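You operate a simulated robot arm through the tools that you are given. There is no shell and no other tool. Be economical: measure what you need, move in short steps, check, and stop when the job is done.

Carry out the task below with a simulated two-armed robot. There is one attempt and no reset: what you move stays moved.

TASK
On the brown table, fold the blue cloth in half, so that its two short edges meet.

The check looks at the end state, three seconds after you hand in, the way a careful person would. Anything else that was tipped, shoved, dropped, spilled or broken makes it a failure. Flat cloth is picked up by pressing the open fingertips on it (5 to 10 N) and closing them slowly along it; thin cloth reads only 2 to 8 mm in the jaws.

THE ROBOT
Two 7-joint arms with two-finger parallel grippers on one trunk, on a base that drives. Base frame: it is fixed to the floor where the robot stands at the start and does not move with it; the origin is under the middle of the robot, x ahead of it, y to its left, z up; the surface under the hand at the start is at about z = 800. Lengths are in mm, angles in degrees, forces in N, time in s.
The left shoulder is at the start at [70, 177, 1070], the right one opposite. With the tool pointing down near the work surface each hand reaches from about 300 to 740 mm from the robot's upright axis, wherever it stands, measured 20 degrees to its own side. Places, roughly: brown table [1100, 200, 800]. Payload 3.43 kg a hand.
The tool frame of a hand sits at the grasp point between the pads (the TCP): z along the fingers, y along the line on which they close. The tips reach 30 mm beyond it. The gripper opens to 94 mm. The fingers are 28 mm wide and 10 mm thick; the gripper's body (50 by 96 mm) begins 55 mm behind the TCP.
Orientation is that of the tool frame in the base frame, as [roll, pitch, yaw] about the fixed x, y, z axes, in that order (R = Rz(yaw) Ry(pitch) Rx(roll)). With the fingers straight down and closing along the base's y, the tool's x points along the base's -x, its y along +y and its z along -z.

THE INTERFACE
- The arms move only by the tool move_arm. It takes "left_motion", "right_motion" or both (then of equal length, played together; a hand with none holds still); each is a list of rows, each a list of 7 numbers: the shift along the tool's x, y, z in mm, then the turn, a rotation vector about the tool's x, y, z in degrees, then the finger opening in mm, from 0 to 94. In form: [[x, y, z, ax, ay, az, fingers], ...]. A call has 1 to 10 rows; each row shifts and turns the commanded pose from where the row before left it, along the tool's axes as they then stand. Rows are played at 5 a second. More than 50 mm and 8.6 degrees between two rows, or a gripper value outside its range, and nothing of the call is played. Where a pose cannot be reached the arm comes as near as it can. A force on the tool above 40 N (or 10 N above the force at the start of the call, whichever is more), or a blocked arm, ends the call early, and 0.2 s more pass. The fingers move at their own pace (about 153 mm/s each) and stop on an object; they squeeze with about 39 N. The grip force told is the motor's: it shows also when the fingers shut on nothing. Time passes only in rows, and 0.2 s behind the last, so rows that do not move let the fingers close. The reply holds the time, the measured pose of the TCP, the force on the tool along the base axes, the opening and the grip force, in the units named above and with some noise, with the torque about the TCP (base axes, N m) and any sound that the robot's microphone picked up.
- Cameras (640 x 400 px; columns grow to the right, rows downward): "scene" is now at [120.8, 19.8, 1362.6]; the picture's right is [0.29, -0.96, 0.00], its down [-0.77, -0.23, -0.60] and it looks along [0.57, 0.17, -0.80] (base axes); focal length 291 px, centre (320, 200). "left" rides on the left gripper at [76, -14, -102] in its tool frame; the picture's right is [0.18, 0.98, 0.00], its down [-0.75, 0.14, -0.64] and it looks along [-0.63, 0.12, 0.77] (tool axes); focal length 243 px, centre (320, 200). "right" rides on the right gripper at [76, 14, -102] in its tool frame; the picture's right is [-0.18, 0.98, 0.00], its down [-0.75, -0.14, -0.64] and it looks along [-0.63, -0.12, 0.77] (tool axes); focal length 243 px, centre (320, 200). There is no depth. A picture from a camera that has moved, and an enlarged one, comes with that camera's place and axes in the base frame and with its lens.
- camera(camera): a new picture of that camera. No time passes.
- slide_trunk(by): slides the trunk up (or, below 0, down) by that many mm; the arms and the scene camera ride with it, the base frame stays. It gives what a move gives, with no picture.
- base_move(legs): drives the robot by 1 to 6 legs, each [ahead, turn to the left] in mm and degrees, along the robot's own axes; the way and the turn of a leg run together, so that a leg with both is an arc; at most 1500 mm and 180 degrees a leg. The arms and the cameras ride along, it lands a little off, and it stops where it bumps. It gives what a move gives.
- aim_head(pan, tilt): turns the head with the scene camera to pan (to the left, within 86 degrees either way) and tilt (down, from -29 to 69), counted from straight ahead of the robot. It gives what a move gives.
- close_up(camera, box): a new picture of the part [left, top, right, bottom] of that camera's present view, enlarged. No time passes.
- job_done(): hands the job in; it is judged then, once.

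Go step by step. Nothing tells you exact positions but the pictures and the camera data: compare them with the known pose of the tool, close in by small moves and look again before you grip or let go. The budget is 120 turns and 108 pictures, counting those below and the enlarged ones. Unless the task says otherwise, let go and move clear before handing in, and close with one line.

The tools are called after "Emit:" by a JSON object that holds its "fn" and its "kwargs". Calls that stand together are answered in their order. move_arm: Moves the arms, as the interface text tells. Its arguments: {"type":"object","properties":{"left_motion":{"type":"array","items":{"type":"array","items":{"type":"number"}}},"right_motion":{"type":"array","items":{"type":"array","items":{"type":"number"}}}},"required":[]} The other tools are called the same way: slide_trunk (by) slides the trunk up or down; base_move (legs) drives the base; aim_head (pan, tilt) turns the head that bears the scene camera; camera (camera) takes a picture; close_up (camera, box) takes an enlarged picture of a part of a camera's view; job_done () hands the job in.

At the start:

```text
t: 0.0
left_position: [403.5, 425.3, 1031.3]
left_tcp_rot: [180.0, 0.1, -180.0]
left_wrist_force: [-0.9, 0.4, -0.2]
left_ft_torque: [-0.01, -0.01, 0.0]
left_opening: 94.0
left_gripper_force: 0.1
right_position: [544.6, 42.3, 973.7]
right_tcp_rot: [-180.0, 0.0, 180.0]
right_wrist_force: [0.1, 0.2, -0.2]
right_ft_torque: [-0.04, 0.0, -0.02]
right_opening: 93.9
right_gripper_force: 0.0
trunk travel left (down, up): [-650.0, 190.0]
robot x, y, heading: [-1.4, 2.1, 0.0]
head pan, tilt: [16.9, 53.3]
```

scene: 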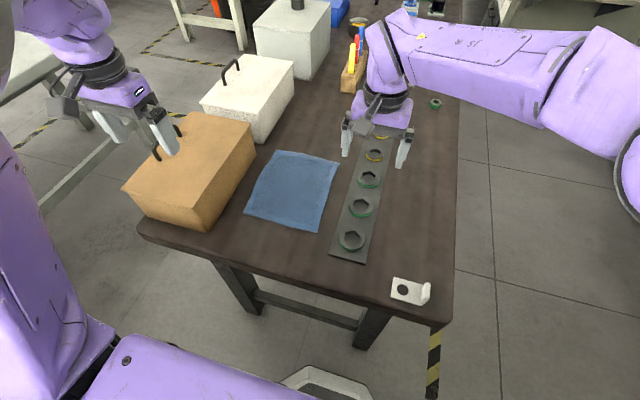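
right: 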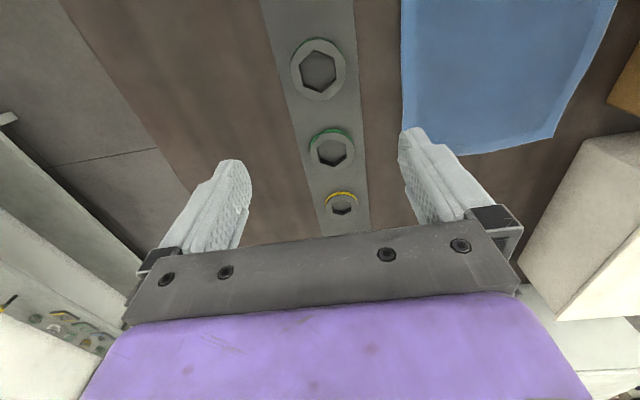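
left: 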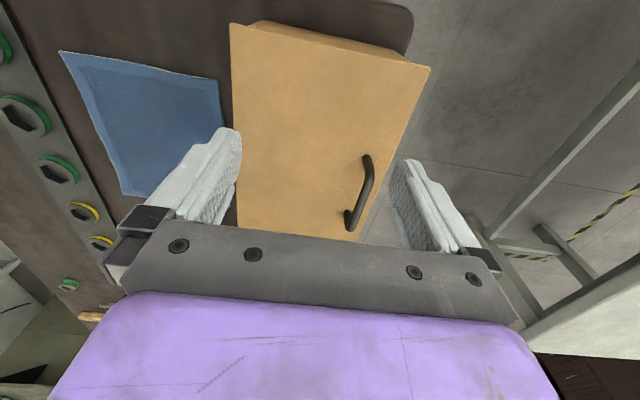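

The blue cloth lies at about x 436–655, y 117–305, and its short edges run along y. I'll fold the near edge onto the far one with both hands. First I raise the left hand clear of the orange box, then turn and drive the base slightly so both hands can reach.

Emit:
{"fn": "move_arm", "kwargs": {"left_motion": [[0, 0, -40, 0, 0, 0, 94], [0, 0, -40, 0, 0, 0, 94]]}}

Emit:
{"fn": "base_move", "kwargs": {"legs": [[0, 10], [50, 0]]}}

Emit:
{"fn": "camera", "kwargs": {"camera": "scene"}}

```text
t: 0.6
left_position: [402.9, 425.4, 1111.4]
left_tcp_rot: [179.9, 0.0, -180.0]
left_wrist_force: [0.8, 0.6, 0.0]
left_ft_torque: [0.03, -0.01, -0.01]
left_opening: 94.0
left_gripper_force: 0.0
right_position: [544.2, 41.8, 973.8]
right_tcp_rot: [179.9, -0.1, 180.0]
right_wrist_force: [0.1, 0.7, -1.4]
right_ft_torque: [0.03, 0.01, 0.02]
right_opening: 93.8
right_gripper_force: 0.0
trunk travel left (down, up): [-650.0, 190.0]
robot x, y, heading: [-1.3, 0.1, 0.2]
head pan, tilt: [16.9, 53.3]
```

```text
t: 2.2
left_position: [366.6, 497.6, 1113.3]
left_tcp_rot: [179.8, 0.3, -169.8]
left_wrist_force: [0.0, 0.5, 0.0]
left_ft_torque: [0.01, -0.04, -0.02]
left_opening: 93.9
left_gripper_force: 0.1
right_position: [573.1, 145.2, 976.6]
right_tcp_rot: [179.9, 0.3, -170.0]
right_wrist_force: [-1.5, 0.5, -1.3]
right_ft_torque: [0.0, -0.03, 0.04]
right_opening: 94.2
right_gripper_force: 0.0
trunk travel left (down, up): [-650.0, 190.0]
robot x, y, heading: [44.4, 10.8, 10.0]
head pan, tilt: [16.9, 53.3]
```

```text
104 pictures are left
camera scene: at [158.3, 47.7, 1363.2], right [0.45, -0.89, 0.0], down [-0.71, -0.36, -0.6], along [0.54, 0.27, -0.8], focal length 291 px, centre (320, 200)
```

scene: 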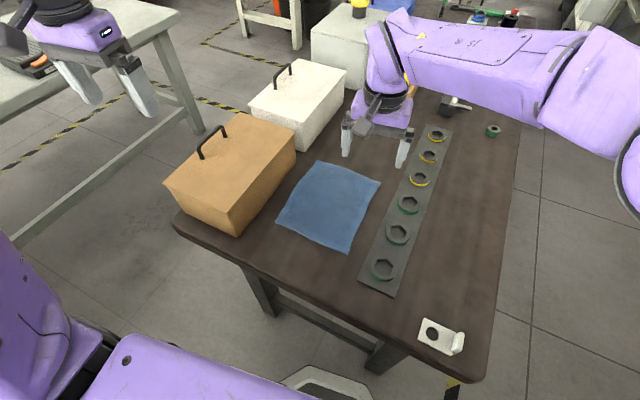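

Recomputing from the new view gives near corners of about (441,118) and (436,296), and far corners of about (662,127) and (653,302). I'll square up both hands and bring them over the near edge, staying high.

Emit:
{"fn": "move_arm", "kwargs": {"left_motion": [[0, 0, 0, 0, 0, 5, 30], [0, 0, 0, 0, 0, 5, 30], [-17, -45, 0, 0, 0, 0, 30], [-17, -45, 0, 0, 0, 0, 30], [-17, -45, 0, 0, 0, 0, 30], [-17, -45, 0, 0, 0, 0, 30], [-17, -45, 0, 0, 0, 0, 30], [0, 0, 0, 0, 0, 0, 30]], "right_motion": [[0, 0, 0, 0, 0, 5, 30], [0, 0, 0, 0, 0, 5, 30], [23.4, -0.6, 0, 0, 0, 0, 30], [23.4, -0.6, 0, 0, 0, 0, 30], [23.4, -0.6, 0, 0, 0, 0, 30], [23.4, -0.6, 0, 0, 0, 0, 30], [23.4, -0.6, 0, 0, 0, 0, 30], [0, 0, 0, 0, 0, 0, 30]]}}

Emit:
{"fn": "camera", "kwargs": {"camera": "scene"}}

Emit:
{"fn": "camera", "kwargs": {"camera": "right"}}

```text
t: 4.0
left_position: [481.3, 292.2, 1107.7]
left_tcp_rot: [-178.8, 0.1, -179.4]
left_wrist_force: [-0.6, -0.1, 0.1]
left_ft_torque: [0.0, 0.04, 0.0]
left_opening: 30.1
left_gripper_force: 0.0
left hand out of reach, approached as far as the arm can: row 5, 6, 7
right_position: [459.7, 143.5, 972.4]
right_tcp_rot: [179.9, 0.0, -180.0]
right_wrist_force: [-0.9, -0.3, -1.1]
right_ft_torque: [-0.01, 0.01, -0.04]
right_opening: 30.0
right_gripper_force: 0.2
trunk travel left (down, up): [-650.0, 190.0]
robot x, y, heading: [49.7, 7.1, 10.0]
head pan, tilt: [16.9, 53.3]
```

```text
103 pictures are left
camera scene: at [163.6, 49.9, 1362.6], right [0.45, -0.89, 0.0], down [-0.72, -0.36, -0.6], along [0.53, 0.27, -0.8], focal length 291 px, centre (320, 200)
```

scene: 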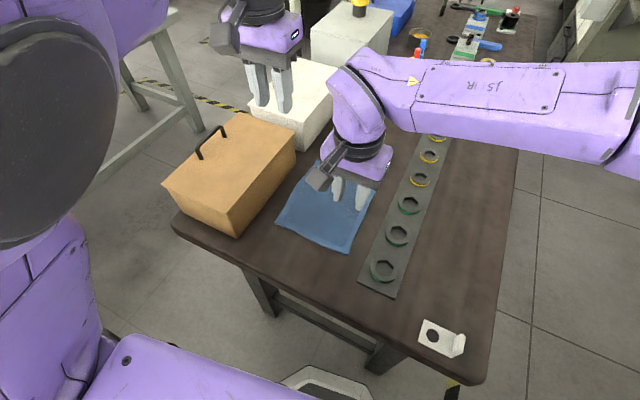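

```text
102 pictures are left
camera right: at [383.3, 157.4, 1075.3], right [0.18, 0.98, 0.0], down [0.75, -0.14, 0.64], along [0.63, -0.12, -0.77], focal length 243 px, centre (320, 200)
```

right: 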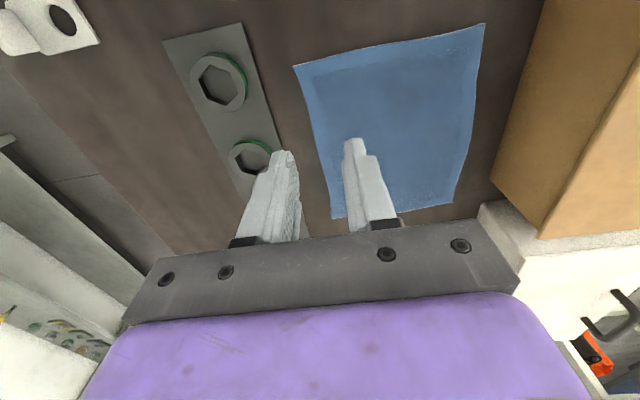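

The left arm couldn't fold in that tightly at that height, so I'll lower it gradually and then adjust it sideways. The right hand comes down a bit too.

Emit:
{"fn": "move_arm", "kwargs": {"left_motion": [[0, -4, 40, 0, 0, 0, 30], [0, -4, 40, 0, 0, 0, 30], [0, -4, 40, 0, 0, 0, 30], [5, -4, 30, 0, 0, 0, 30], [10, 0, 0, 0, 0, 0, 30], [0, 0, 0, 0, 0, 0, 30]], "right_motion": [[0, 0, 30, 0, 0, 0, 30], [0, 0, 30, 0, 0, 0, 30], [0, 0, 20, 0, 0, 0, 30], [0, 0, 0, 0, 0, 0, 30], [0, 0, 0, 0, 0, 0, 30], [0, 0, 0, 0, 0, 0, 30]]}}

Emit:
{"fn": "camera", "kwargs": {"camera": "left"}}

Emit:
{"fn": "camera", "kwargs": {"camera": "right"}}

Emit:
{"fn": "camera", "kwargs": {"camera": "scene"}}

```text
t: 5.4
left_position: [465.7, 271.7, 958.7]
left_tcp_rot: [179.8, 0.1, -179.9]
left_wrist_force: [0.3, 0.4, 0.2]
left_ft_torque: [0.02, 0.02, 0.0]
left_opening: 30.2
left_gripper_force: 0.0
right_position: [459.7, 143.8, 892.1]
right_tcp_rot: [179.9, 0.0, 180.0]
right_wrist_force: [0.4, 0.4, -1.0]
right_ft_torque: [0.01, 0.01, -0.02]
right_opening: 30.1
right_gripper_force: 0.0
trunk travel left (down, up): [-650.0, 190.0]
robot x, y, heading: [46.8, 8.2, 10.2]
head pan, tilt: [16.9, 53.3]
```

```text
101 pictures are left
camera left: at [390.1, 257.9, 1060.9], right [-0.18, 0.98, 0.0], down [0.75, 0.14, 0.64], along [0.63, 0.12, -0.77], focal length 243 px, centre (320, 200)
```

left: 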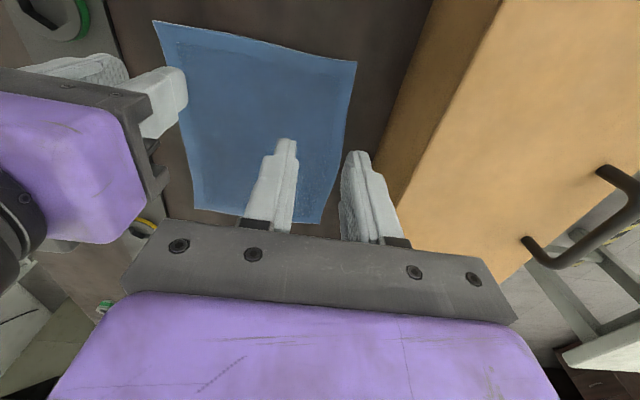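

```text
100 pictures are left
camera right: at [382.9, 156.6, 994.9], right [0.18, 0.98, 0.0], down [0.75, -0.14, 0.64], along [0.63, -0.12, -0.77], focal length 243 px, centre (320, 200)
```

right: 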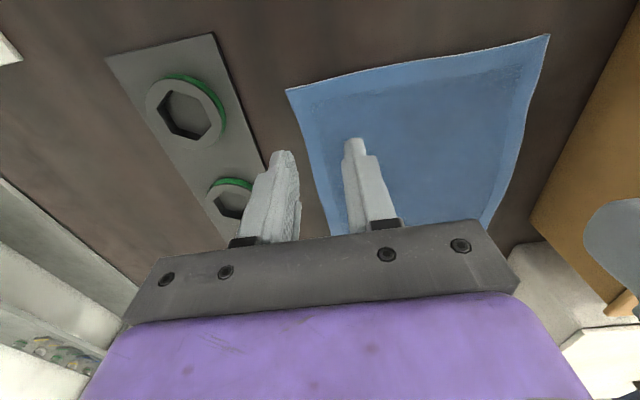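

```text
99 pictures are left
camera scene: at [164.1, 48.8, 1362.6], right [0.45, -0.89, 0.0], down [-0.72, -0.36, -0.6], along [0.53, 0.27, -0.8], focal length 291 px, centre (320, 200)
```

scene: 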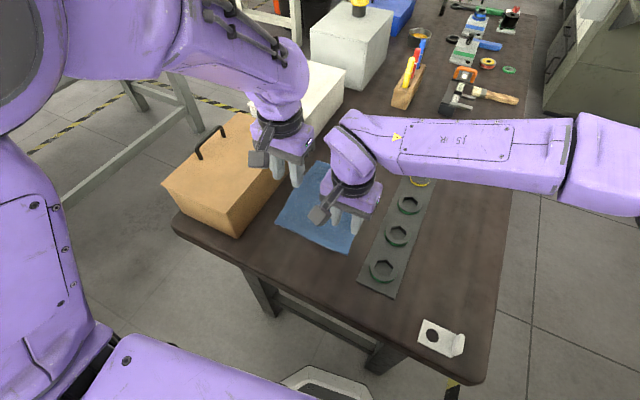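

The wrist cameras put the near edge at about x 431, spanning y 121–302. I'll place the hands at x 447, with y 274 (left) and 148 (right), and go down to about 15 mm above the cloth.

Emit:
{"fn": "move_arm", "kwargs": {"left_motion": [[9, 1, 30, 0, 0, 0, 30], [9.7, 1, 30, 0, 0, 0, 30], [0, 0, 30, 0, 0, 0, 30], [0, 0, 24, 0, 0, 0, 30], [0, 0, 0, 0, 0, 0, 30]], "right_motion": [[6, 2, 10, 0, 0, 0, 30], [6.7, 2, 10, 0, 0, 0, 30], [0, 0, 15, 0, 0, 0, 30], [0, 0, 12, 0, 0, 0, 30], [0, 0, 0, 0, 0, 0, 30]]}}

Emit:
{"fn": "camera", "kwargs": {"camera": "left"}}

Emit:
{"fn": "camera", "kwargs": {"camera": "right"}}

```text
t: 6.6
left_position: [446.5, 276.4, 843.3]
left_tcp_rot: [179.9, 0.1, -180.0]
left_wrist_force: [0.7, 0.1, -0.4]
left_ft_torque: [-0.02, 0.0, 0.01]
left_opening: 30.0
left_gripper_force: 0.0
right_position: [447.7, 146.8, 847.0]
right_tcp_rot: [-180.0, 0.2, -180.0]
right_wrist_force: [0.0, -0.3, 0.9]
right_ft_torque: [-0.01, 0.01, 0.03]
right_opening: 30.0
right_gripper_force: 0.1
trunk travel left (down, up): [-650.0, 190.0]
robot x, y, heading: [50.5, 6.6, 10.1]
head pan, tilt: [16.9, 53.3]
```

```text
98 pictures are left
camera left: at [370.8, 262.1, 946.4], right [-0.18, 0.98, 0.0], down [0.75, 0.14, 0.64], along [0.63, 0.12, -0.77], focal length 243 px, centre (320, 200)
```

left: 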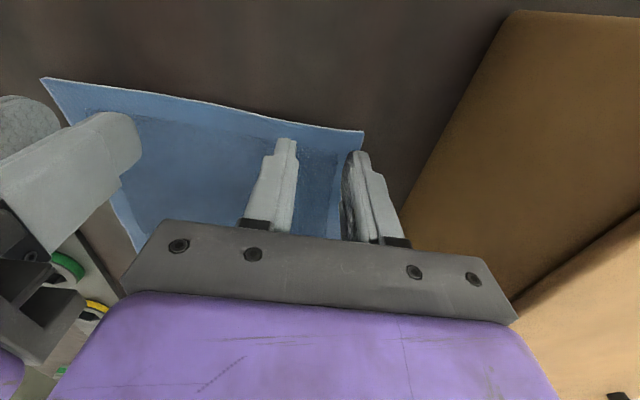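

```text
97 pictures are left
camera right: at [370.3, 161.3, 948.7], right [0.18, 0.98, 0.0], down [0.75, -0.14, 0.64], along [0.63, -0.12, -0.77], focal length 243 px, centre (320, 200)
```

right: 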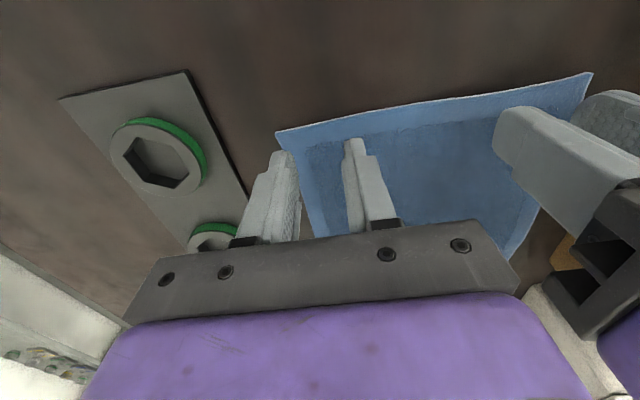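

The hands are well placed, so I'll nudge them slightly inward and lower toward contact.

Emit:
{"fn": "move_arm", "kwargs": {"left_motion": [[0, -4, 4, 0, 0, 0, 30], [0, 0, 4, 0, 0, 0, 30], [0, 0, 2, 0, 0, 0, 30], [0, 0, 0, 0, 0, 0, 30]], "right_motion": [[0, 2, 5, 0, 0, 0, 30], [0, 0, 5, 0, 0, 0, 30], [0, 0, 4, 0, 0, 0, 30], [0, 0, 0, 0, 0, 0, 30]]}}

```text
t: 7.6
left_position: [446.5, 272.9, 833.3]
left_tcp_rot: [180.0, 0.2, -180.0]
left_wrist_force: [-0.2, -1.0, 2.5]
left_ft_torque: [-0.04, 0.02, -0.03]
left_opening: 30.0
left_gripper_force: 0.0
right_position: [445.5, 148.5, 833.9]
right_tcp_rot: [180.0, 0.1, 180.0]
right_wrist_force: [0.2, 1.0, 3.5]
right_ft_torque: [0.05, -0.02, 0.01]
right_opening: 29.8
right_gripper_force: 0.1
trunk travel left (down, up): [-650.0, 190.0]
robot x, y, heading: [49.9, 11.2, 10.1]
head pan, tilt: [16.9, 53.3]
```

Both hands are just touching, so I'll press a touch more and read the force.

Emit:
{"fn": "move_arm", "kwargs": {"left_motion": [[0, 0, 1, 0, 0, 0, 30], [0, 0, 0, 0, 0, 0, 30]], "right_motion": [[0, 0, 1, 0, 0, 0, 30], [0, 0, 0, 0, 0, 0, 30]]}}

```text
t: 8.2
left_position: [447.0, 271.4, 832.6]
left_tcp_rot: [180.0, 0.2, -179.9]
left_wrist_force: [2.1, 2.3, 5.9]
left_ft_torque: [0.04, 0.0, 0.02]
left_opening: 30.1
left_gripper_force: 0.1
right_position: [446.5, 148.5, 832.0]
right_tcp_rot: [179.9, 0.1, 179.8]
right_wrist_force: [3.2, 1.5, 11.6]
right_ft_torque: [-0.02, -0.1, 0.0]
right_opening: 30.0
right_gripper_force: 0.1
trunk travel left (down, up): [-650.0, 190.0]
robot x, y, heading: [47.7, 12.7, 9.9]
head pan, tilt: [16.9, 53.3]
```

The contact force is in the right range, so I'll close slowly along the cloth, with the left pressed a hair more and the right eased.

Emit:
{"fn": "move_arm", "kwargs": {"left_motion": [[0, 0, 0.5, 0, 0, 0, 27], [0, 0, 0, 0, 0, 0, 24], [0, 0, 0, 0, 0, 0, 21], [0, 0, 0, 0, 0, 0, 18], [0, 0, 0, 0, 0, 0, 15], [0, 0, 0, 0, 0, 0, 12], [0, 0, 0, 0, 0, 0, 9], [0, 0, 0, 0, 0, 0, 6], [0, 0, 0, 0, 0, 0, 3], [0, 0, 0, 0, 0, 0, 0]], "right_motion": [[0, 0, -0.5, 0, 0, 0, 27], [0, 0, 0, 0, 0, 0, 24], [0, 0, 0, 0, 0, 0, 21], [0, 0, 0, 0, 0, 0, 18], [0, 0, 0, 0, 0, 0, 15], [0, 0, 0, 0, 0, 0, 12], [0, 0, 0, 0, 0, 0, 9], [0, 0, 0, 0, 0, 0, 6], [0, 0, 0, 0, 0, 0, 3], [0, 0, 0, 0, 0, 0, 0]]}}

Emit:
{"fn": "camera", "kwargs": {"camera": "left"}}

Emit:
{"fn": "camera", "kwargs": {"camera": "right"}}

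```text
t: 10.4
left_position: [446.1, 270.6, 833.0]
left_tcp_rot: [180.0, 0.0, -179.9]
left_wrist_force: [0.0, -6.4, 8.8]
left_ft_torque: [-0.19, -0.04, -0.05]
left_opening: 3.5
left_gripper_force: 38.1
right_position: [445.5, 148.9, 832.6]
right_tcp_rot: [179.8, 0.1, 180.0]
right_wrist_force: [-0.1, 5.8, 8.9]
right_ft_torque: [0.21, 0.04, 0.1]
right_opening: 2.9
right_gripper_force: 37.8
trunk travel left (down, up): [-650.0, 190.0]
robot x, y, heading: [49.8, 7.4, 9.8]
head pan, tilt: [16.9, 53.3]
```

```text
96 pictures are left
camera left: at [369.8, 256.0, 935.7], right [-0.18, 0.98, 0.0], down [0.75, 0.14, 0.64], along [0.63, 0.12, -0.77], focal length 243 px, centre (320, 200)
```

left: 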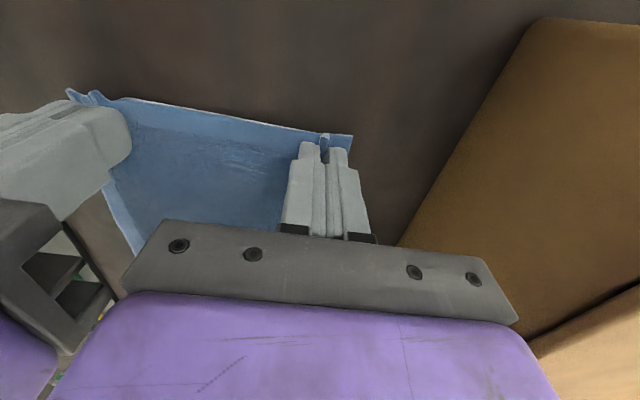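

```text
95 pictures are left
camera right: at [368.6, 162.0, 935.1], right [0.18, 0.98, 0.0], down [0.75, -0.14, 0.64], along [0.63, -0.12, -0.77], focal length 243 px, centre (320, 200)
```

right: 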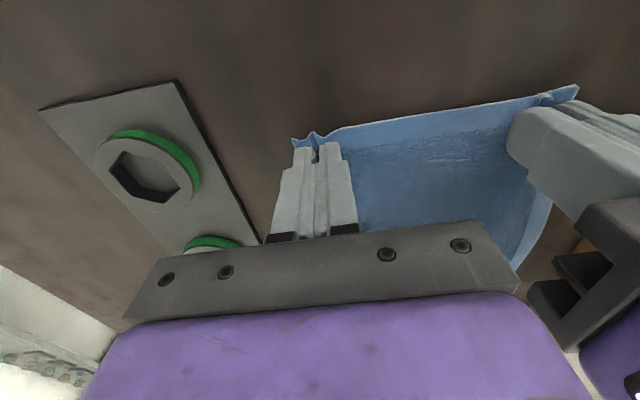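

Both hands hold cloth, at 3.5 and 2.9 mm. But the pads hold a 28 mm strip of the edge, which would end up folded back on itself after the carry. I'll let go and re-grip with only about 8 mm of the edge in the pads.

Emit:
{"fn": "move_arm", "kwargs": {"left_motion": [[0, 0, 0, 0, 0, 0, 10], [0, 0, 0, 0, 0, 0, 20], [0, 0, 0, 0, 0, 0, 30], [0, 0, -10, 0, 0, 0, 30], [10, 0, -5, 0, 0, 0, 30], [10, 0, 0, 0, 0, 0, 30], [0, 0, 0, 0, 0, 0, 30]], "right_motion": [[0, 0, 0, 0, 0, 0, 10], [0, 0, 0, 0, 0, 0, 20], [0, 0, 0, 0, 0, 0, 30], [0, 0, -10, 0, 0, 0, 30], [10, 0, -5, 0, 0, 0, 30], [10, 0, 0, 0, 0, 0, 30], [0, 0, 0, 0, 0, 0, 30]]}}

Emit:
{"fn": "camera", "kwargs": {"camera": "left"}}

Emit:
{"fn": "camera", "kwargs": {"camera": "right"}}

```text
t: 12.0
left_position: [426.3, 271.3, 847.1]
left_tcp_rot: [179.9, 0.1, 180.0]
left_wrist_force: [-0.4, 0.6, 0.7]
left_ft_torque: [-0.02, 0.01, -0.01]
left_opening: 29.9
left_gripper_force: 0.1
right_position: [426.6, 148.1, 848.5]
right_tcp_rot: [179.9, 0.0, -179.9]
right_wrist_force: [0.9, 0.6, 0.1]
right_ft_torque: [-0.03, 0.0, -0.05]
right_opening: 30.2
right_gripper_force: 0.0
trunk travel left (down, up): [-650.0, 190.0]
robot x, y, heading: [46.4, 7.2, 9.9]
head pan, tilt: [16.9, 53.3]
```

```text
94 pictures are left
camera left: at [351.1, 256.7, 950.3], right [-0.18, 0.98, 0.0], down [0.75, 0.14, 0.64], along [0.63, 0.12, -0.77], focal length 243 px, centre (320, 200)
```

left: 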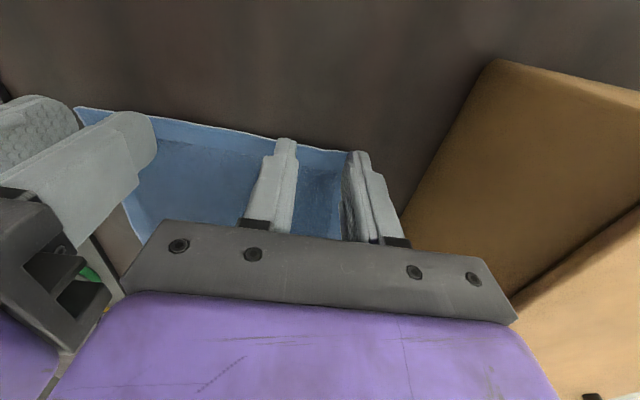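

```text
93 pictures are left
camera right: at [350.1, 162.8, 949.6], right [0.18, 0.98, 0.0], down [0.75, -0.14, 0.64], along [0.63, -0.12, -0.77], focal length 243 px, centre (320, 200)
```

right: 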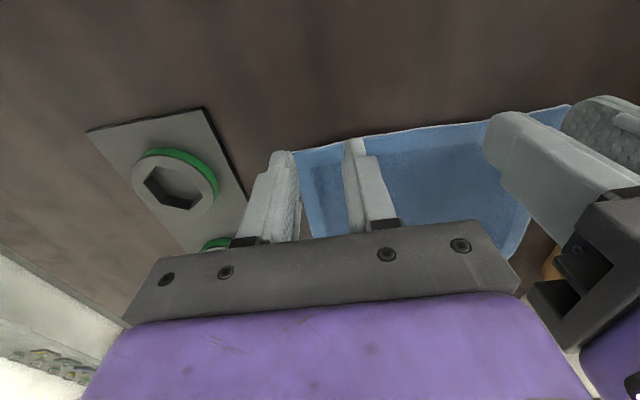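

The cloth mostly sprang flat again. I'll zoom in on the corner positions before re-gripping.

Emit:
{"fn": "close_up", "kwargs": {"camera": "left", "box": [220, 100, 420, 225]}}

Emit:
{"fn": "close_up", "kwargs": {"camera": "right", "box": [220, 100, 420, 225]}}

Emit:
{"fn": "close_up", "kwargs": {"camera": "scene", "box": [220, 150, 420, 275]}}

```text
3.20 times, centred on (320, 162) of left
camera zoom: at [351.1, 256.7, 950.3], right [-0.18, 0.98, 0.0], down [0.75, 0.14, 0.64], along [0.63, 0.12, -0.77], focal length 776 px, centre (320, 320)
```

zoom: 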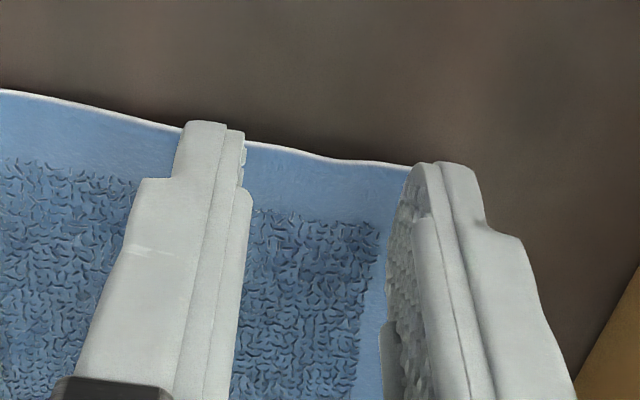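

```text
3.20 times, centred on (320, 162) of right
camera zoom: at [350.1, 162.8, 949.6], right [0.18, 0.98, 0.0], down [0.75, -0.14, 0.64], along [0.63, -0.12, -0.77], focal length 776 px, centre (320, 320)
```

zoom: 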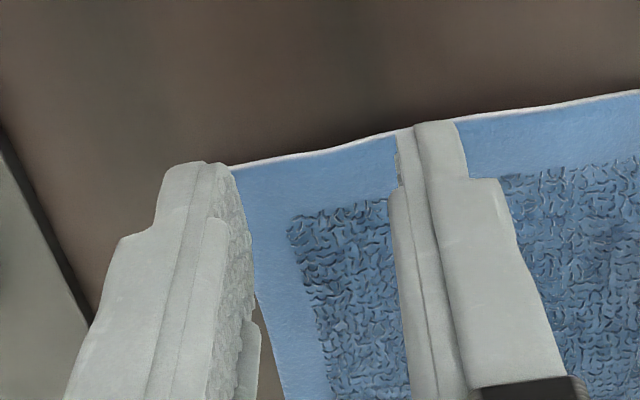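

```text
3.20 times, centred on (320, 212) of scene
camera zoom: at [163.6, 48.8, 1362.6], right [0.45, -0.89, 0.0], down [-0.72, -0.36, -0.6], along [0.53, 0.27, -0.8], focal length 933 px, centre (320, 160)
```

zoom: 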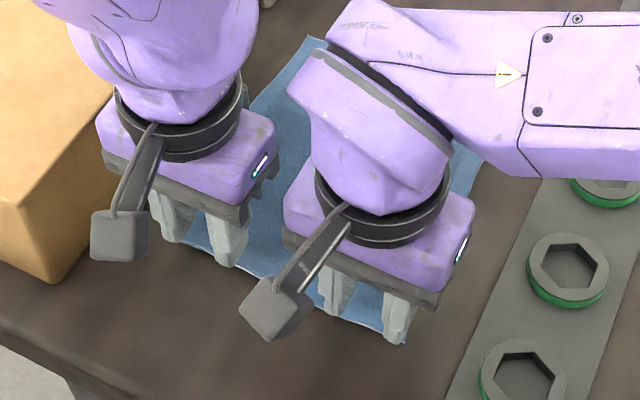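

The corners are at about (427, 291) and (427, 129). I'll move to x 423, y 268 and 152, open the jaws to 26 mm, and go down to contact.

Emit:
{"fn": "move_arm", "kwargs": {"left_motion": [[3, -3, 0, 0, 0, 0, 26], [0, 0, 8, 0, 0, 0, 26], [0, 0, 6.5, 0, 0, 0, 26], [0, 0, 0, 0, 0, 0, 26]], "right_motion": [[3, 3, 0, 0, 0, 0, 26], [0, 0, 8, 0, 0, 0, 26], [0, 0, 7, 0, 0, 0, 26], [0, 0, 0, 0, 0, 0, 26]]}}

Emit:
{"fn": "close_up", "kwargs": {"camera": "left", "box": [220, 100, 420, 225]}}

Emit:
{"fn": "close_up", "kwargs": {"camera": "right", "box": [220, 100, 420, 225]}}

```text
t: 13.0
left_position: [423.3, 266.5, 833.1]
left_tcp_rot: [179.9, 0.1, -179.9]
left_wrist_force: [0.9, 1.0, 6.0]
left_ft_torque: [0.03, -0.08, 0.01]
left_opening: 25.9
left_gripper_force: 0.1
right_position: [424.5, 151.8, 833.3]
right_tcp_rot: [179.9, 0.1, 179.9]
right_wrist_force: [1.8, 0.1, 8.1]
right_ft_torque: [0.0, -0.12, -0.01]
right_opening: 26.0
right_gripper_force: 0.1
trunk travel left (down, up): [-650.0, 190.0]
robot x, y, heading: [49.9, 13.4, 10.0]
head pan, tilt: [16.9, 53.3]
```

```text
3.20 times, centred on (320, 162) of left
camera zoom: at [347.2, 252.9, 935.8], right [-0.19, 0.98, 0.0], down [0.75, 0.14, 0.64], along [0.63, 0.12, -0.77], focal length 776 px, centre (320, 320)
```

zoom: 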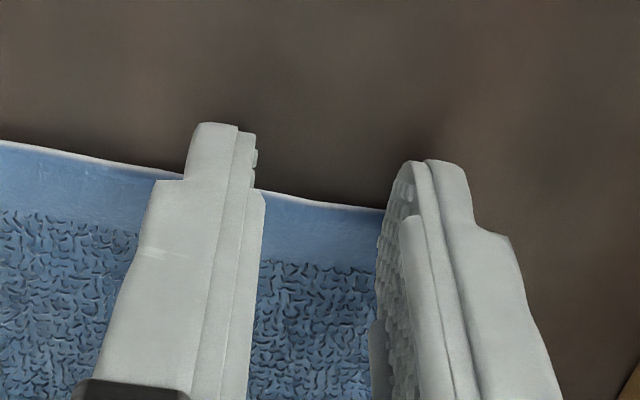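

```text
3.20 times, centred on (320, 162) of right
camera zoom: at [347.1, 165.4, 934.8], right [0.19, 0.98, 0.0], down [0.75, -0.14, 0.64], along [0.63, -0.12, -0.77], focal length 776 px, centre (320, 320)
```

zoom: 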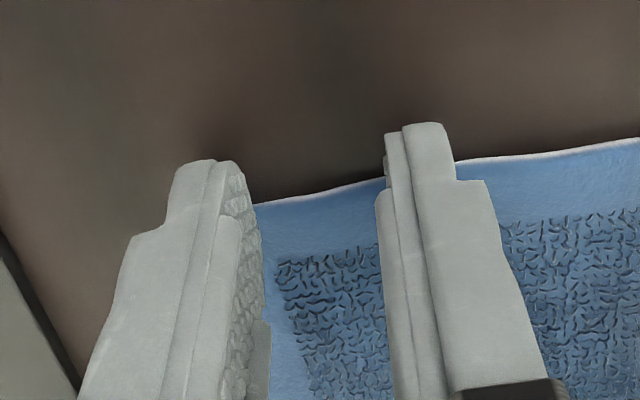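

Contact is 6–8 N and the edge overlaps the pads by about 10 mm. Closing slowly now.

Emit:
{"fn": "move_arm", "kwargs": {"left_motion": [[0, 0, 0.3, 0, 0, 0, 23], [0, 0, 0, 0, 0, 0, 20], [0, 0, 0, 0, 0, 0, 17], [0, 0, 0, 0, 0, 0, 14], [0, 0, 0, 0, 0, 0, 11], [0, 0, 0, 0, 0, 0, 8], [0, 0, 0, 0, 0, 0, 5], [0, 0, 0, 0, 0, 0, 2], [0, 0, 0, 0, 0, 0, 0], [0, 0, 0, 0, 0, 0, 0]], "right_motion": [[0, 0, 0, 0, 0, 0, 23], [0, 0, 0, 0, 0, 0, 20], [0, 0, 0, 0, 0, 0, 17], [0, 0, 0, 0, 0, 0, 14], [0, 0, 0, 0, 0, 0, 11], [0, 0, 0, 0, 0, 0, 8], [0, 0, 0, 0, 0, 0, 5], [0, 0, 0, 0, 0, 0, 2], [0, 0, 0, 0, 0, 0, 0], [0, 0, 0, 0, 0, 0, 0]]}}

Emit:
{"fn": "close_up", "kwargs": {"camera": "left", "box": [220, 100, 420, 225]}}

Emit:
{"fn": "close_up", "kwargs": {"camera": "right", "box": [220, 100, 420, 225]}}

```text
t: 15.2
left_position: [422.4, 267.6, 832.9]
left_tcp_rot: [179.9, 0.0, -179.9]
left_wrist_force: [-0.5, -2.1, 7.9]
left_ft_torque: [-0.05, -0.12, -0.01]
left_opening: 3.3
left_gripper_force: 38.5
right_position: [424.2, 151.2, 832.9]
right_tcp_rot: [179.8, 0.1, -180.0]
right_wrist_force: [0.5, -0.3, 11.7]
right_ft_torque: [0.0, -0.14, 0.02]
right_opening: 0.0
right_gripper_force: 32.9
trunk travel left (down, up): [-650.0, 190.0]
robot x, y, heading: [50.3, 8.6, 9.8]
head pan, tilt: [16.9, 53.3]
```

```text
3.20 times, centred on (320, 162) of left
camera zoom: at [346.7, 252.4, 935.8], right [-0.19, 0.98, 0.0], down [0.75, 0.14, 0.64], along [0.63, 0.12, -0.77], focal length 776 px, centre (320, 320)
```

zoom: 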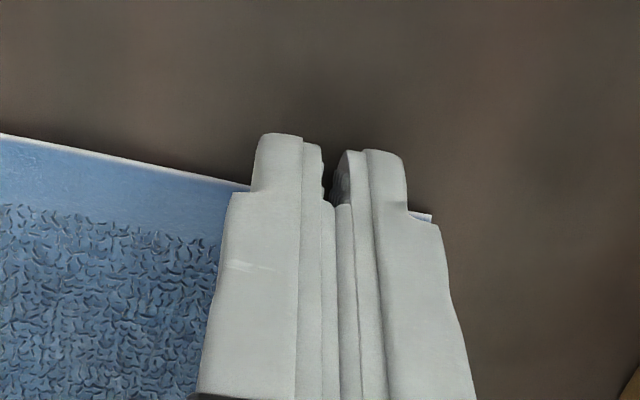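

```text
3.20 times, centred on (320, 162) of right
camera zoom: at [346.4, 164.9, 934.6], right [0.18, 0.98, 0.0], down [0.75, -0.14, 0.64], along [0.63, -0.12, -0.77], focal length 776 px, centre (320, 320)
```

zoom: 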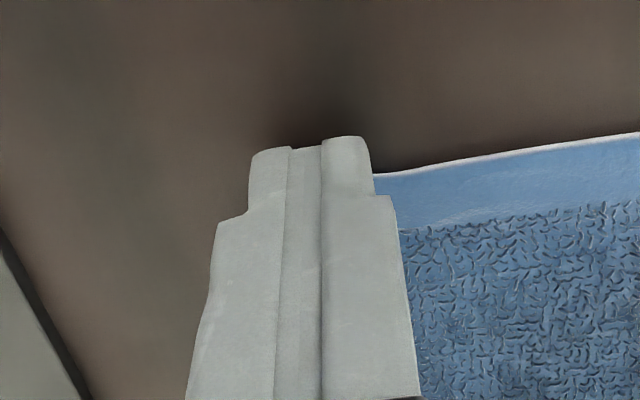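

The left holds cloth but the right slipped off. I'll reopen the right slightly raised, go about 5 mm further in, and look.

Emit:
{"fn": "move_arm", "kwargs": {"right_motion": [[0, 0, -8, 0, 0, 0, 0], [0, 0, -7, 0, 0, 0, 26], [-5, 0, 0, 0, 0, 0, 28], [0, 0, 0, 0, 0, 0, 28]]}}

Emit:
{"fn": "close_up", "kwargs": {"camera": "right", "box": [220, 100, 420, 225]}}

```text
t: 16.2
left_position: [422.9, 266.7, 832.1]
left_tcp_rot: [179.8, 0.1, -179.8]
left_wrist_force: [-2.0, -0.5, 12.5]
left_ft_torque: [-0.02, -0.07, 0.0]
left_opening: 3.2
left_gripper_force: 37.2
right_position: [427.7, 151.1, 848.0]
right_tcp_rot: [179.9, 0.2, -180.0]
right_wrist_force: [0.1, -0.2, -0.3]
right_ft_torque: [0.0, 0.02, -0.01]
right_opening: 28.0
right_gripper_force: 0.1
trunk travel left (down, up): [-650.0, 190.0]
robot x, y, heading: [48.3, 7.1, 9.9]
head pan, tilt: [16.9, 53.3]
```

```text
3.20 times, centred on (320, 162) of right
camera zoom: at [351.1, 165.1, 949.9], right [0.18, 0.98, 0.0], down [0.75, -0.14, 0.64], along [0.63, -0.12, -0.77], focal length 776 px, centre (320, 320)
```

zoom: 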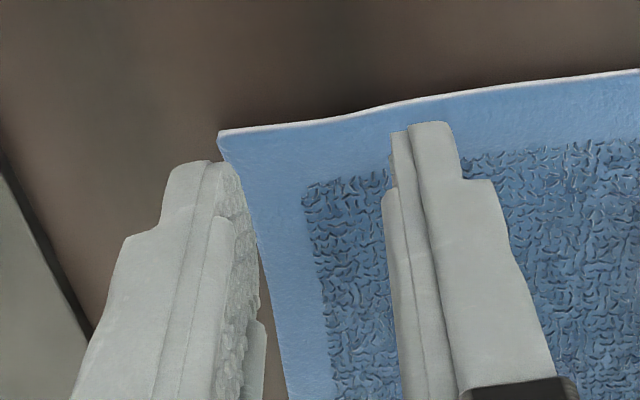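

The right corner is at about (421, 131), so the outer pad barely covered it. I'll shift 5 mm inward and press again.

Emit:
{"fn": "move_arm", "kwargs": {"right_motion": [[0, 5, 5, 0, 0, 0, 28], [0, 0, 6, 0, 0, 0, 28], [0, 0, 4.3, 0, 0, 0, 28], [0, 0, 0, 0, 0, 0, 28]]}}

Emit:
{"fn": "close_up", "kwargs": {"camera": "right", "box": [220, 100, 420, 225]}}

```text
t: 17.2
left_position: [423.3, 267.8, 832.4]
left_tcp_rot: [179.9, 0.2, -179.9]
left_wrist_force: [-0.6, 0.1, 7.6]
left_ft_torque: [0.04, -0.03, 0.02]
left_opening: 3.3
left_gripper_force: 38.1
right_position: [427.4, 155.6, 832.8]
right_tcp_rot: [179.8, 0.1, 179.9]
right_wrist_force: [1.2, -2.3, 10.2]
right_ft_torque: [-0.11, -0.08, 0.0]
right_opening: 28.0
right_gripper_force: 0.0
trunk travel left (down, up): [-650.0, 190.0]
robot x, y, heading: [43.3, 7.7, 9.7]
head pan, tilt: [16.9, 53.3]
```

```text
3.20 times, centred on (320, 162) of right
camera zoom: at [350.8, 170.0, 934.7], right [0.19, 0.98, 0.0], down [0.75, -0.14, 0.64], along [0.63, -0.12, -0.77], focal length 776 px, centre (320, 320)
```

zoom: 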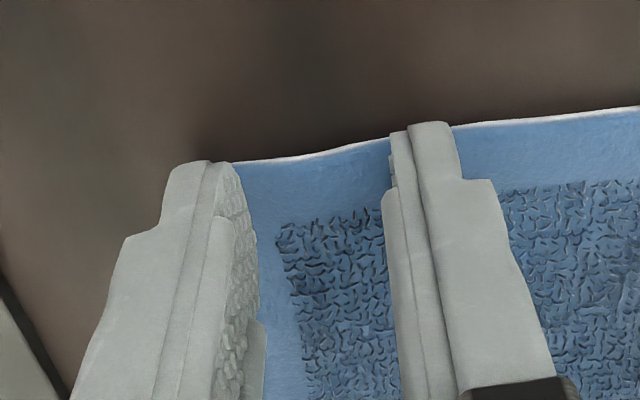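

The edge now lies further into the pads, so I'll close the right slowly.

Emit:
{"fn": "move_arm", "kwargs": {"right_motion": [[0, 0, 0, 0, 0, 0, 25], [0, 0, 0, 0, 0, 0, 22], [0, 0, 0, 0, 0, 0, 19], [0, 0, 0, 0, 0, 0, 16], [0, 0, 0, 0, 0, 0, 13], [0, 0, 0, 0, 0, 0, 10], [0, 0, 0, 0, 0, 0, 7], [0, 0, 0, 0, 0, 0, 4], [0, 0, 0, 0, 0, 0, 1], [0, 0, 0, 0, 0, 0, 0]]}}

Emit:
{"fn": "close_up", "kwargs": {"camera": "right", "box": [220, 100, 420, 225]}}

```text
t: 19.4
left_position: [422.7, 267.0, 833.5]
left_tcp_rot: [179.8, 0.2, -179.9]
left_wrist_force: [1.8, -14.6, 6.7]
left_ft_torque: [-0.42, -0.11, -0.16]
left_opening: 3.0
left_gripper_force: 38.0
right_position: [426.5, 157.0, 833.4]
right_tcp_rot: [179.8, 0.1, 180.0]
right_wrist_force: [-0.2, 16.5, 17.6]
right_ft_torque: [0.55, -0.07, 0.09]
right_opening: 3.7
right_gripper_force: 38.4
trunk travel left (down, up): [-650.0, 190.0]
robot x, y, heading: [52.1, 8.2, 9.9]
head pan, tilt: [16.9, 53.3]
```

```text
3.20 times, centred on (320, 162) of right
camera zoom: at [350.1, 170.6, 934.8], right [0.18, 0.98, 0.0], down [0.75, -0.14, 0.64], along [0.63, -0.12, -0.77], focal length 776 px, centre (320, 320)
```

zoom: 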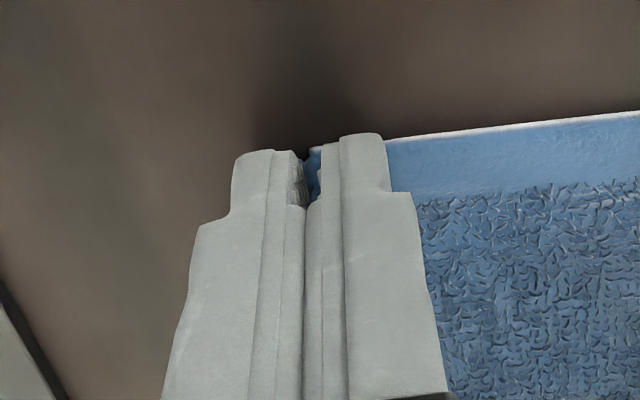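

Both hands now hold cloth, at 3.0 and 3.7 mm. I'll ease the tension between them and start the lift along an arc, then look.

Emit:
{"fn": "move_arm", "kwargs": {"left_motion": [[0, -2, -10, 0, 0, 0, 0], [-3, 0, -20, 0, 0, 0, 0], [-10, 0, -25, 0, 0, 0, 0], [-15, 0, -20, 0, 0, 0, 0], [0, 0, 0, 0, 0, 0, 0]], "right_motion": [[0, 1, -10, 0, 0, 0, 0], [-3, 0, -20, 0, 0, 0, 0], [-10, 0, -25, 0, 0, 0, 0], [-15, 0, -20, 0, 0, 0, 0], [0, 0, 0, 0, 0, 0, 0]]}}

Emit:
{"fn": "camera", "kwargs": {"camera": "left"}}

Emit:
{"fn": "camera", "kwargs": {"camera": "right"}}

Emit:
{"fn": "camera", "kwargs": {"camera": "scene"}}

```text
t: 20.6
left_position: [452.4, 266.4, 908.2]
left_tcp_rot: [-180.0, -0.1, -180.0]
left_wrist_force: [0.2, -10.7, -0.5]
left_ft_torque: [-0.33, -0.01, -0.09]
left_opening: 3.0
left_gripper_force: 38.0
right_position: [455.6, 157.4, 907.0]
right_tcp_rot: [-180.0, -0.1, -180.0]
right_wrist_force: [0.5, 10.7, 0.3]
right_ft_torque: [0.31, 0.02, 0.06]
right_opening: 3.0
right_gripper_force: 38.3
trunk travel left (down, up): [-650.0, 190.0]
robot x, y, heading: [49.1, 10.1, 9.9]
head pan, tilt: [16.9, 53.3]
```

```text
82 pictures are left
camera left: at [376.7, 252.0, 1012.0], right [-0.19, 0.98, 0.0], down [0.75, 0.14, 0.64], along [0.63, 0.12, -0.77], focal length 243 px, centre (320, 200)
```

left: 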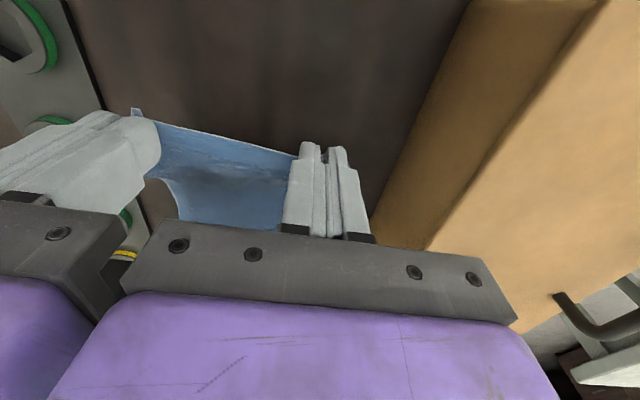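

```text
81 pictures are left
camera right: at [379.3, 172.1, 1008.9], right [0.18, 0.98, 0.0], down [0.75, -0.14, 0.64], along [0.63, -0.12, -0.77], focal length 243 px, centre (320, 200)
```

right: 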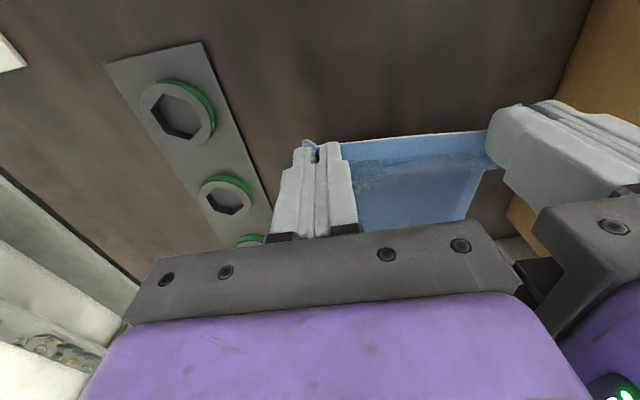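

```text
80 pictures are left
camera scene: at [163.3, 49.0, 1362.6], right [0.45, -0.89, 0.0], down [-0.72, -0.36, -0.6], along [0.53, 0.27, -0.8], focal length 291 px, centre (320, 200)
```

scene: 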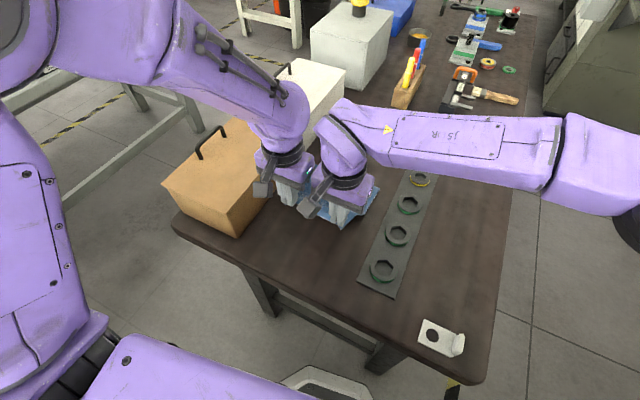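

Both corners are held and the edge is up. I'll continue over the top and pitch the fingers back toward the robot, so the edge leads when laid down.

Emit:
{"fn": "move_arm", "kwargs": {"left_motion": [[-38, 0, -7, 0, 0, 0, 0], [-38, 0, -7, 0, 0, 0, 0], [-38, 0, -6, 0, 0, 0, 0], [0, 0, 0, 0, 8, 0, 0], [0, 0, 0, 0, 8, 0, 0], [0, 0, 0, 0, 8, 0, 0], [0, 0, 0, 0, 0, 0, 0]], "right_motion": [[-38, 0, -7, 0, 0, 0, 0], [-38, 0, -7, 0, 0, 0, 0], [-38, 0, -6, 0, 0, 0, 0], [0, 0, 0, 0, 8, 0, 0], [0, 0, 0, 0, 8, 0, 0], [0, 0, 0, 0, 8, 0, 0], [0, 0, 0, 0, 0, 0, 0]]}}

Emit:
{"fn": "camera", "kwargs": {"camera": "left"}}

Emit:
{"fn": "camera", "kwargs": {"camera": "right"}}

Emit:
{"fn": "camera", "kwargs": {"camera": "scene"}}

```text
t: 22.2
left_position: [563.4, 266.1, 927.0]
left_tcp_rot: [180.0, -24.0, -179.9]
left_wrist_force: [0.1, -9.6, 0.2]
left_ft_torque: [-0.34, -0.03, 0.01]
left_opening: 3.3
left_gripper_force: 37.6
right_position: [569.3, 156.9, 928.0]
right_tcp_rot: [179.8, -24.0, 179.9]
right_wrist_force: [0.3, 10.1, 0.2]
right_ft_torque: [0.34, -0.07, -0.04]
right_opening: 2.8
right_gripper_force: 37.8
trunk travel left (down, up): [-650.0, 190.0]
robot x, y, heading: [47.5, 5.4, 9.9]
head pan, tilt: [16.9, 53.3]
```

```text
79 pictures are left
camera left: at [537.0, 250.9, 1052.7], right [-0.17, 0.98, 0.08], down [0.95, 0.14, 0.28], along [0.27, 0.12, -0.96], focal length 243 px, centre (320, 200)
```

left: 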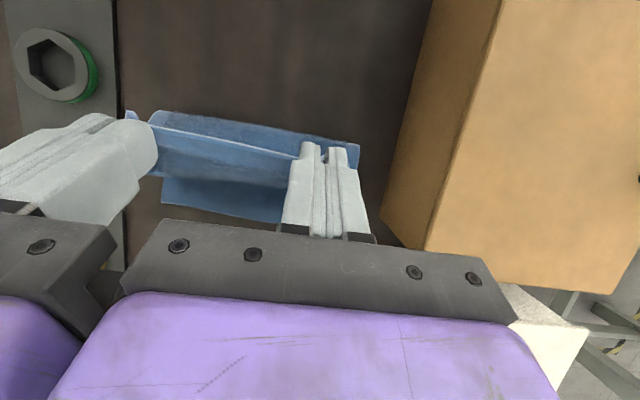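

```text
78 pictures are left
camera right: at [540.0, 170.5, 1052.3], right [0.17, 0.98, -0.07], down [0.95, -0.14, 0.28], along [0.26, -0.12, -0.96], focal length 243 px, centre (320, 200)
```

right: 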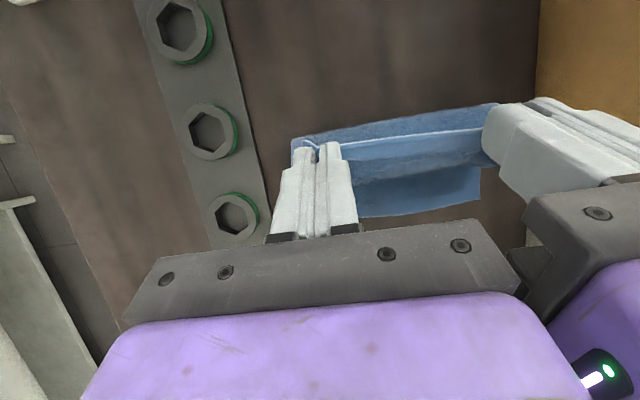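

```text
77 pictures are left
camera scene: at [162.3, 48.3, 1362.8], right [0.45, -0.89, 0.0], down [-0.71, -0.36, -0.6], along [0.53, 0.27, -0.8], focal length 291 px, centre (320, 200)
```

scene: 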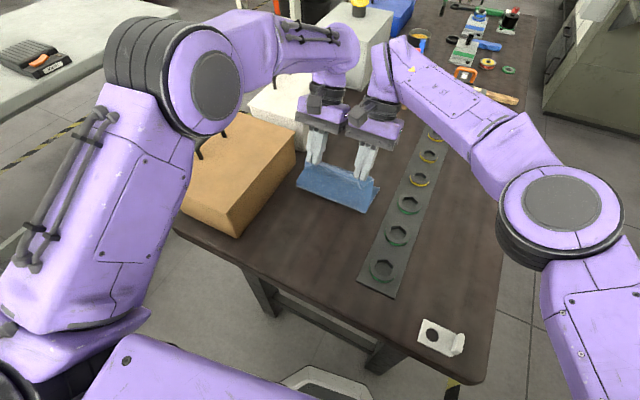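

The fold is forming. The cloth crept a little and its far edge is now at about x 635. I'll descend forward with a bit more pitch and check again.

Emit:
{"fn": "move_arm", "kwargs": {"left_motion": [[-18.3, 0, 8.3, 0, 0, 0, 0], [-18.3, 0, 8.3, 0, 0, 0, 0], [-18.3, 0, 8.3, 0, 0, 0, 0], [0, 0, 0, 0, 6, 0, 0], [0, 0, 0, 0, 6, 0, 0], [0, 0, 0, 0, 0, 0, 0]], "right_motion": [[-18.3, 0, 8.3, 0, 0, 0, 0], [-18.3, 0, 8.3, 0, 0, 0, 0], [-18.3, 0, 8.3, 0, 0, 0, 0], [0, 0, 0, 0, 6, 0, 0], [0, 0, 0, 0, 6, 0, 0], [0, 0, 0, 0, 0, 0, 0]]}}

Emit:
{"fn": "camera", "kwargs": {"camera": "left"}}

Emit:
{"fn": "camera", "kwargs": {"camera": "right"}}

Emit:
{"fn": "close_up", "kwargs": {"camera": "scene", "box": [260, 100, 420, 200]}}

```text
t: 23.3
left_position: [601.1, 265.0, 877.8]
left_tcp_rot: [-178.5, -31.0, 179.4]
left_wrist_force: [-8.1, -24.8, 13.3]
left_ft_torque: [-0.93, 0.35, 0.14]
left_opening: 3.1
left_gripper_force: 38.2
left hand out of reach, approached as far as the arm can: row 5
right_position: [569.2, 160.5, 925.7]
right_tcp_rot: [179.7, -23.9, -179.7]
right_wrist_force: [7.9, 24.8, -13.1]
right_ft_torque: [0.83, -0.26, -0.08]
right_opening: 2.4
right_gripper_force: 37.6
right hand out of reach, approached as far as the arm can: row 1, 2, 3, 4, 5
trunk travel left (down, up): [-650.0, 190.0]
robot x, y, heading: [50.5, 13.1, 10.0]
head pan, tilt: [16.9, 53.3]
stopped in row 5 (left hand): the force on the tool passed its limit at 52 N (the readings are from after the stop); the commanded pose is now the measured one
```

```text
76 pictures are left
camera left: at [591.0, 254.4, 1006.1], right [-0.16, 0.98, 0.07], down [0.98, 0.15, 0.16], along [0.15, 0.1, -0.98], focal length 243 px, centre (320, 200)
```

left: 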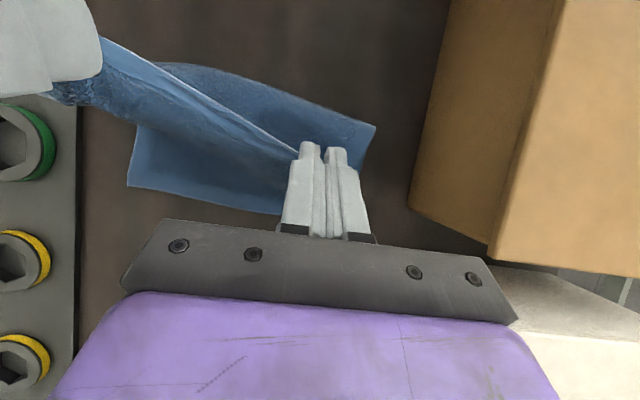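

```text
75 pictures are left
camera right: at [539.9, 172.7, 1050.2], right [0.16, 0.98, -0.07], down [0.95, -0.14, 0.28], along [0.27, -0.11, -0.96], focal length 243 px, centre (320, 200)
```

right: 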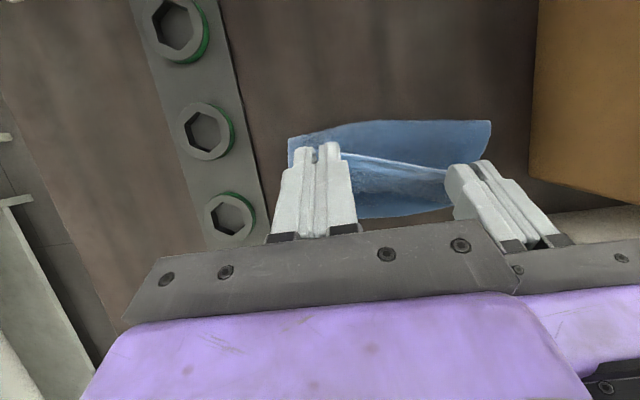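

```text
4.00 times, centred on (340, 150) of scene
camera zoom: at [164.0, 49.8, 1362.6], right [0.45, -0.89, 0.0], down [-0.72, -0.36, -0.6], along [0.53, 0.27, -0.8], focal length 1166 px, centre (240, 400)
```

zoom: 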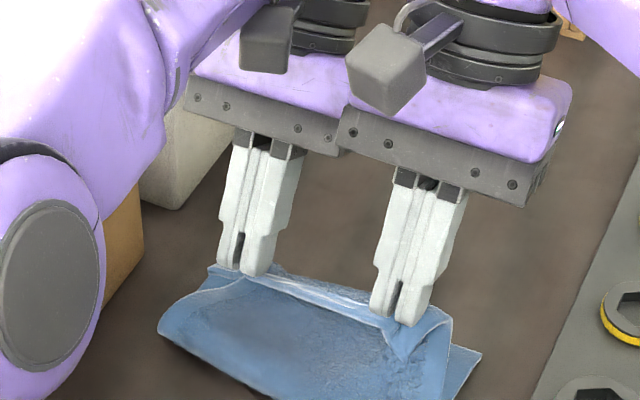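

The right arm hit its limit while pitched, so only the left moved. I'll reduce the pitch on both and bring the right hand level with the left.

Emit:
{"fn": "move_arm", "kwargs": {"right_motion": [[0, 0, 0, 0, -8, 0, 0], [0, 0, 0, 0, -8, 0, 0], [-14.3, 0, 13.5, 0, 0, 0, 0], [-14.3, 0, 13.5, 0, 0, 0, 0], [-14.3, 0, 13.5, 0, 0, 0, 0], [0, 0, 0, 0, 0, 0, 0]]}}

Emit:
{"fn": "camera", "kwargs": {"camera": "left"}}

```text
t: 24.7
left_position: [601.9, 269.1, 877.8]
left_tcp_rot: [-179.1, -31.1, 179.8]
left_wrist_force: [1.7, -9.9, 0.2]
left_ft_torque: [-0.33, -0.08, 0.03]
left_opening: 3.2
left_gripper_force: 38.2
right_position: [606.6, 157.1, 880.3]
right_tcp_rot: [179.7, -7.9, -180.0]
right_wrist_force: [-2.3, 10.0, 0.6]
right_ft_torque: [0.34, 0.1, 0.13]
right_opening: 2.2
right_gripper_force: 37.1
trunk travel left (down, up): [-650.0, 190.0]
robot x, y, heading: [47.0, 10.1, 10.0]
head pan, tilt: [16.9, 53.3]
```

```text
73 pictures are left
camera left: at [590.5, 256.5, 1005.8], right [-0.16, 0.98, 0.08], down [0.98, 0.15, 0.16], along [0.14, 0.11, -0.98], focal length 243 px, centre (320, 200)
```

left: 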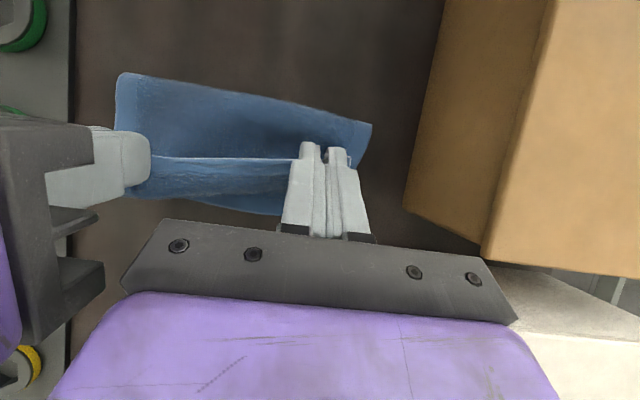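

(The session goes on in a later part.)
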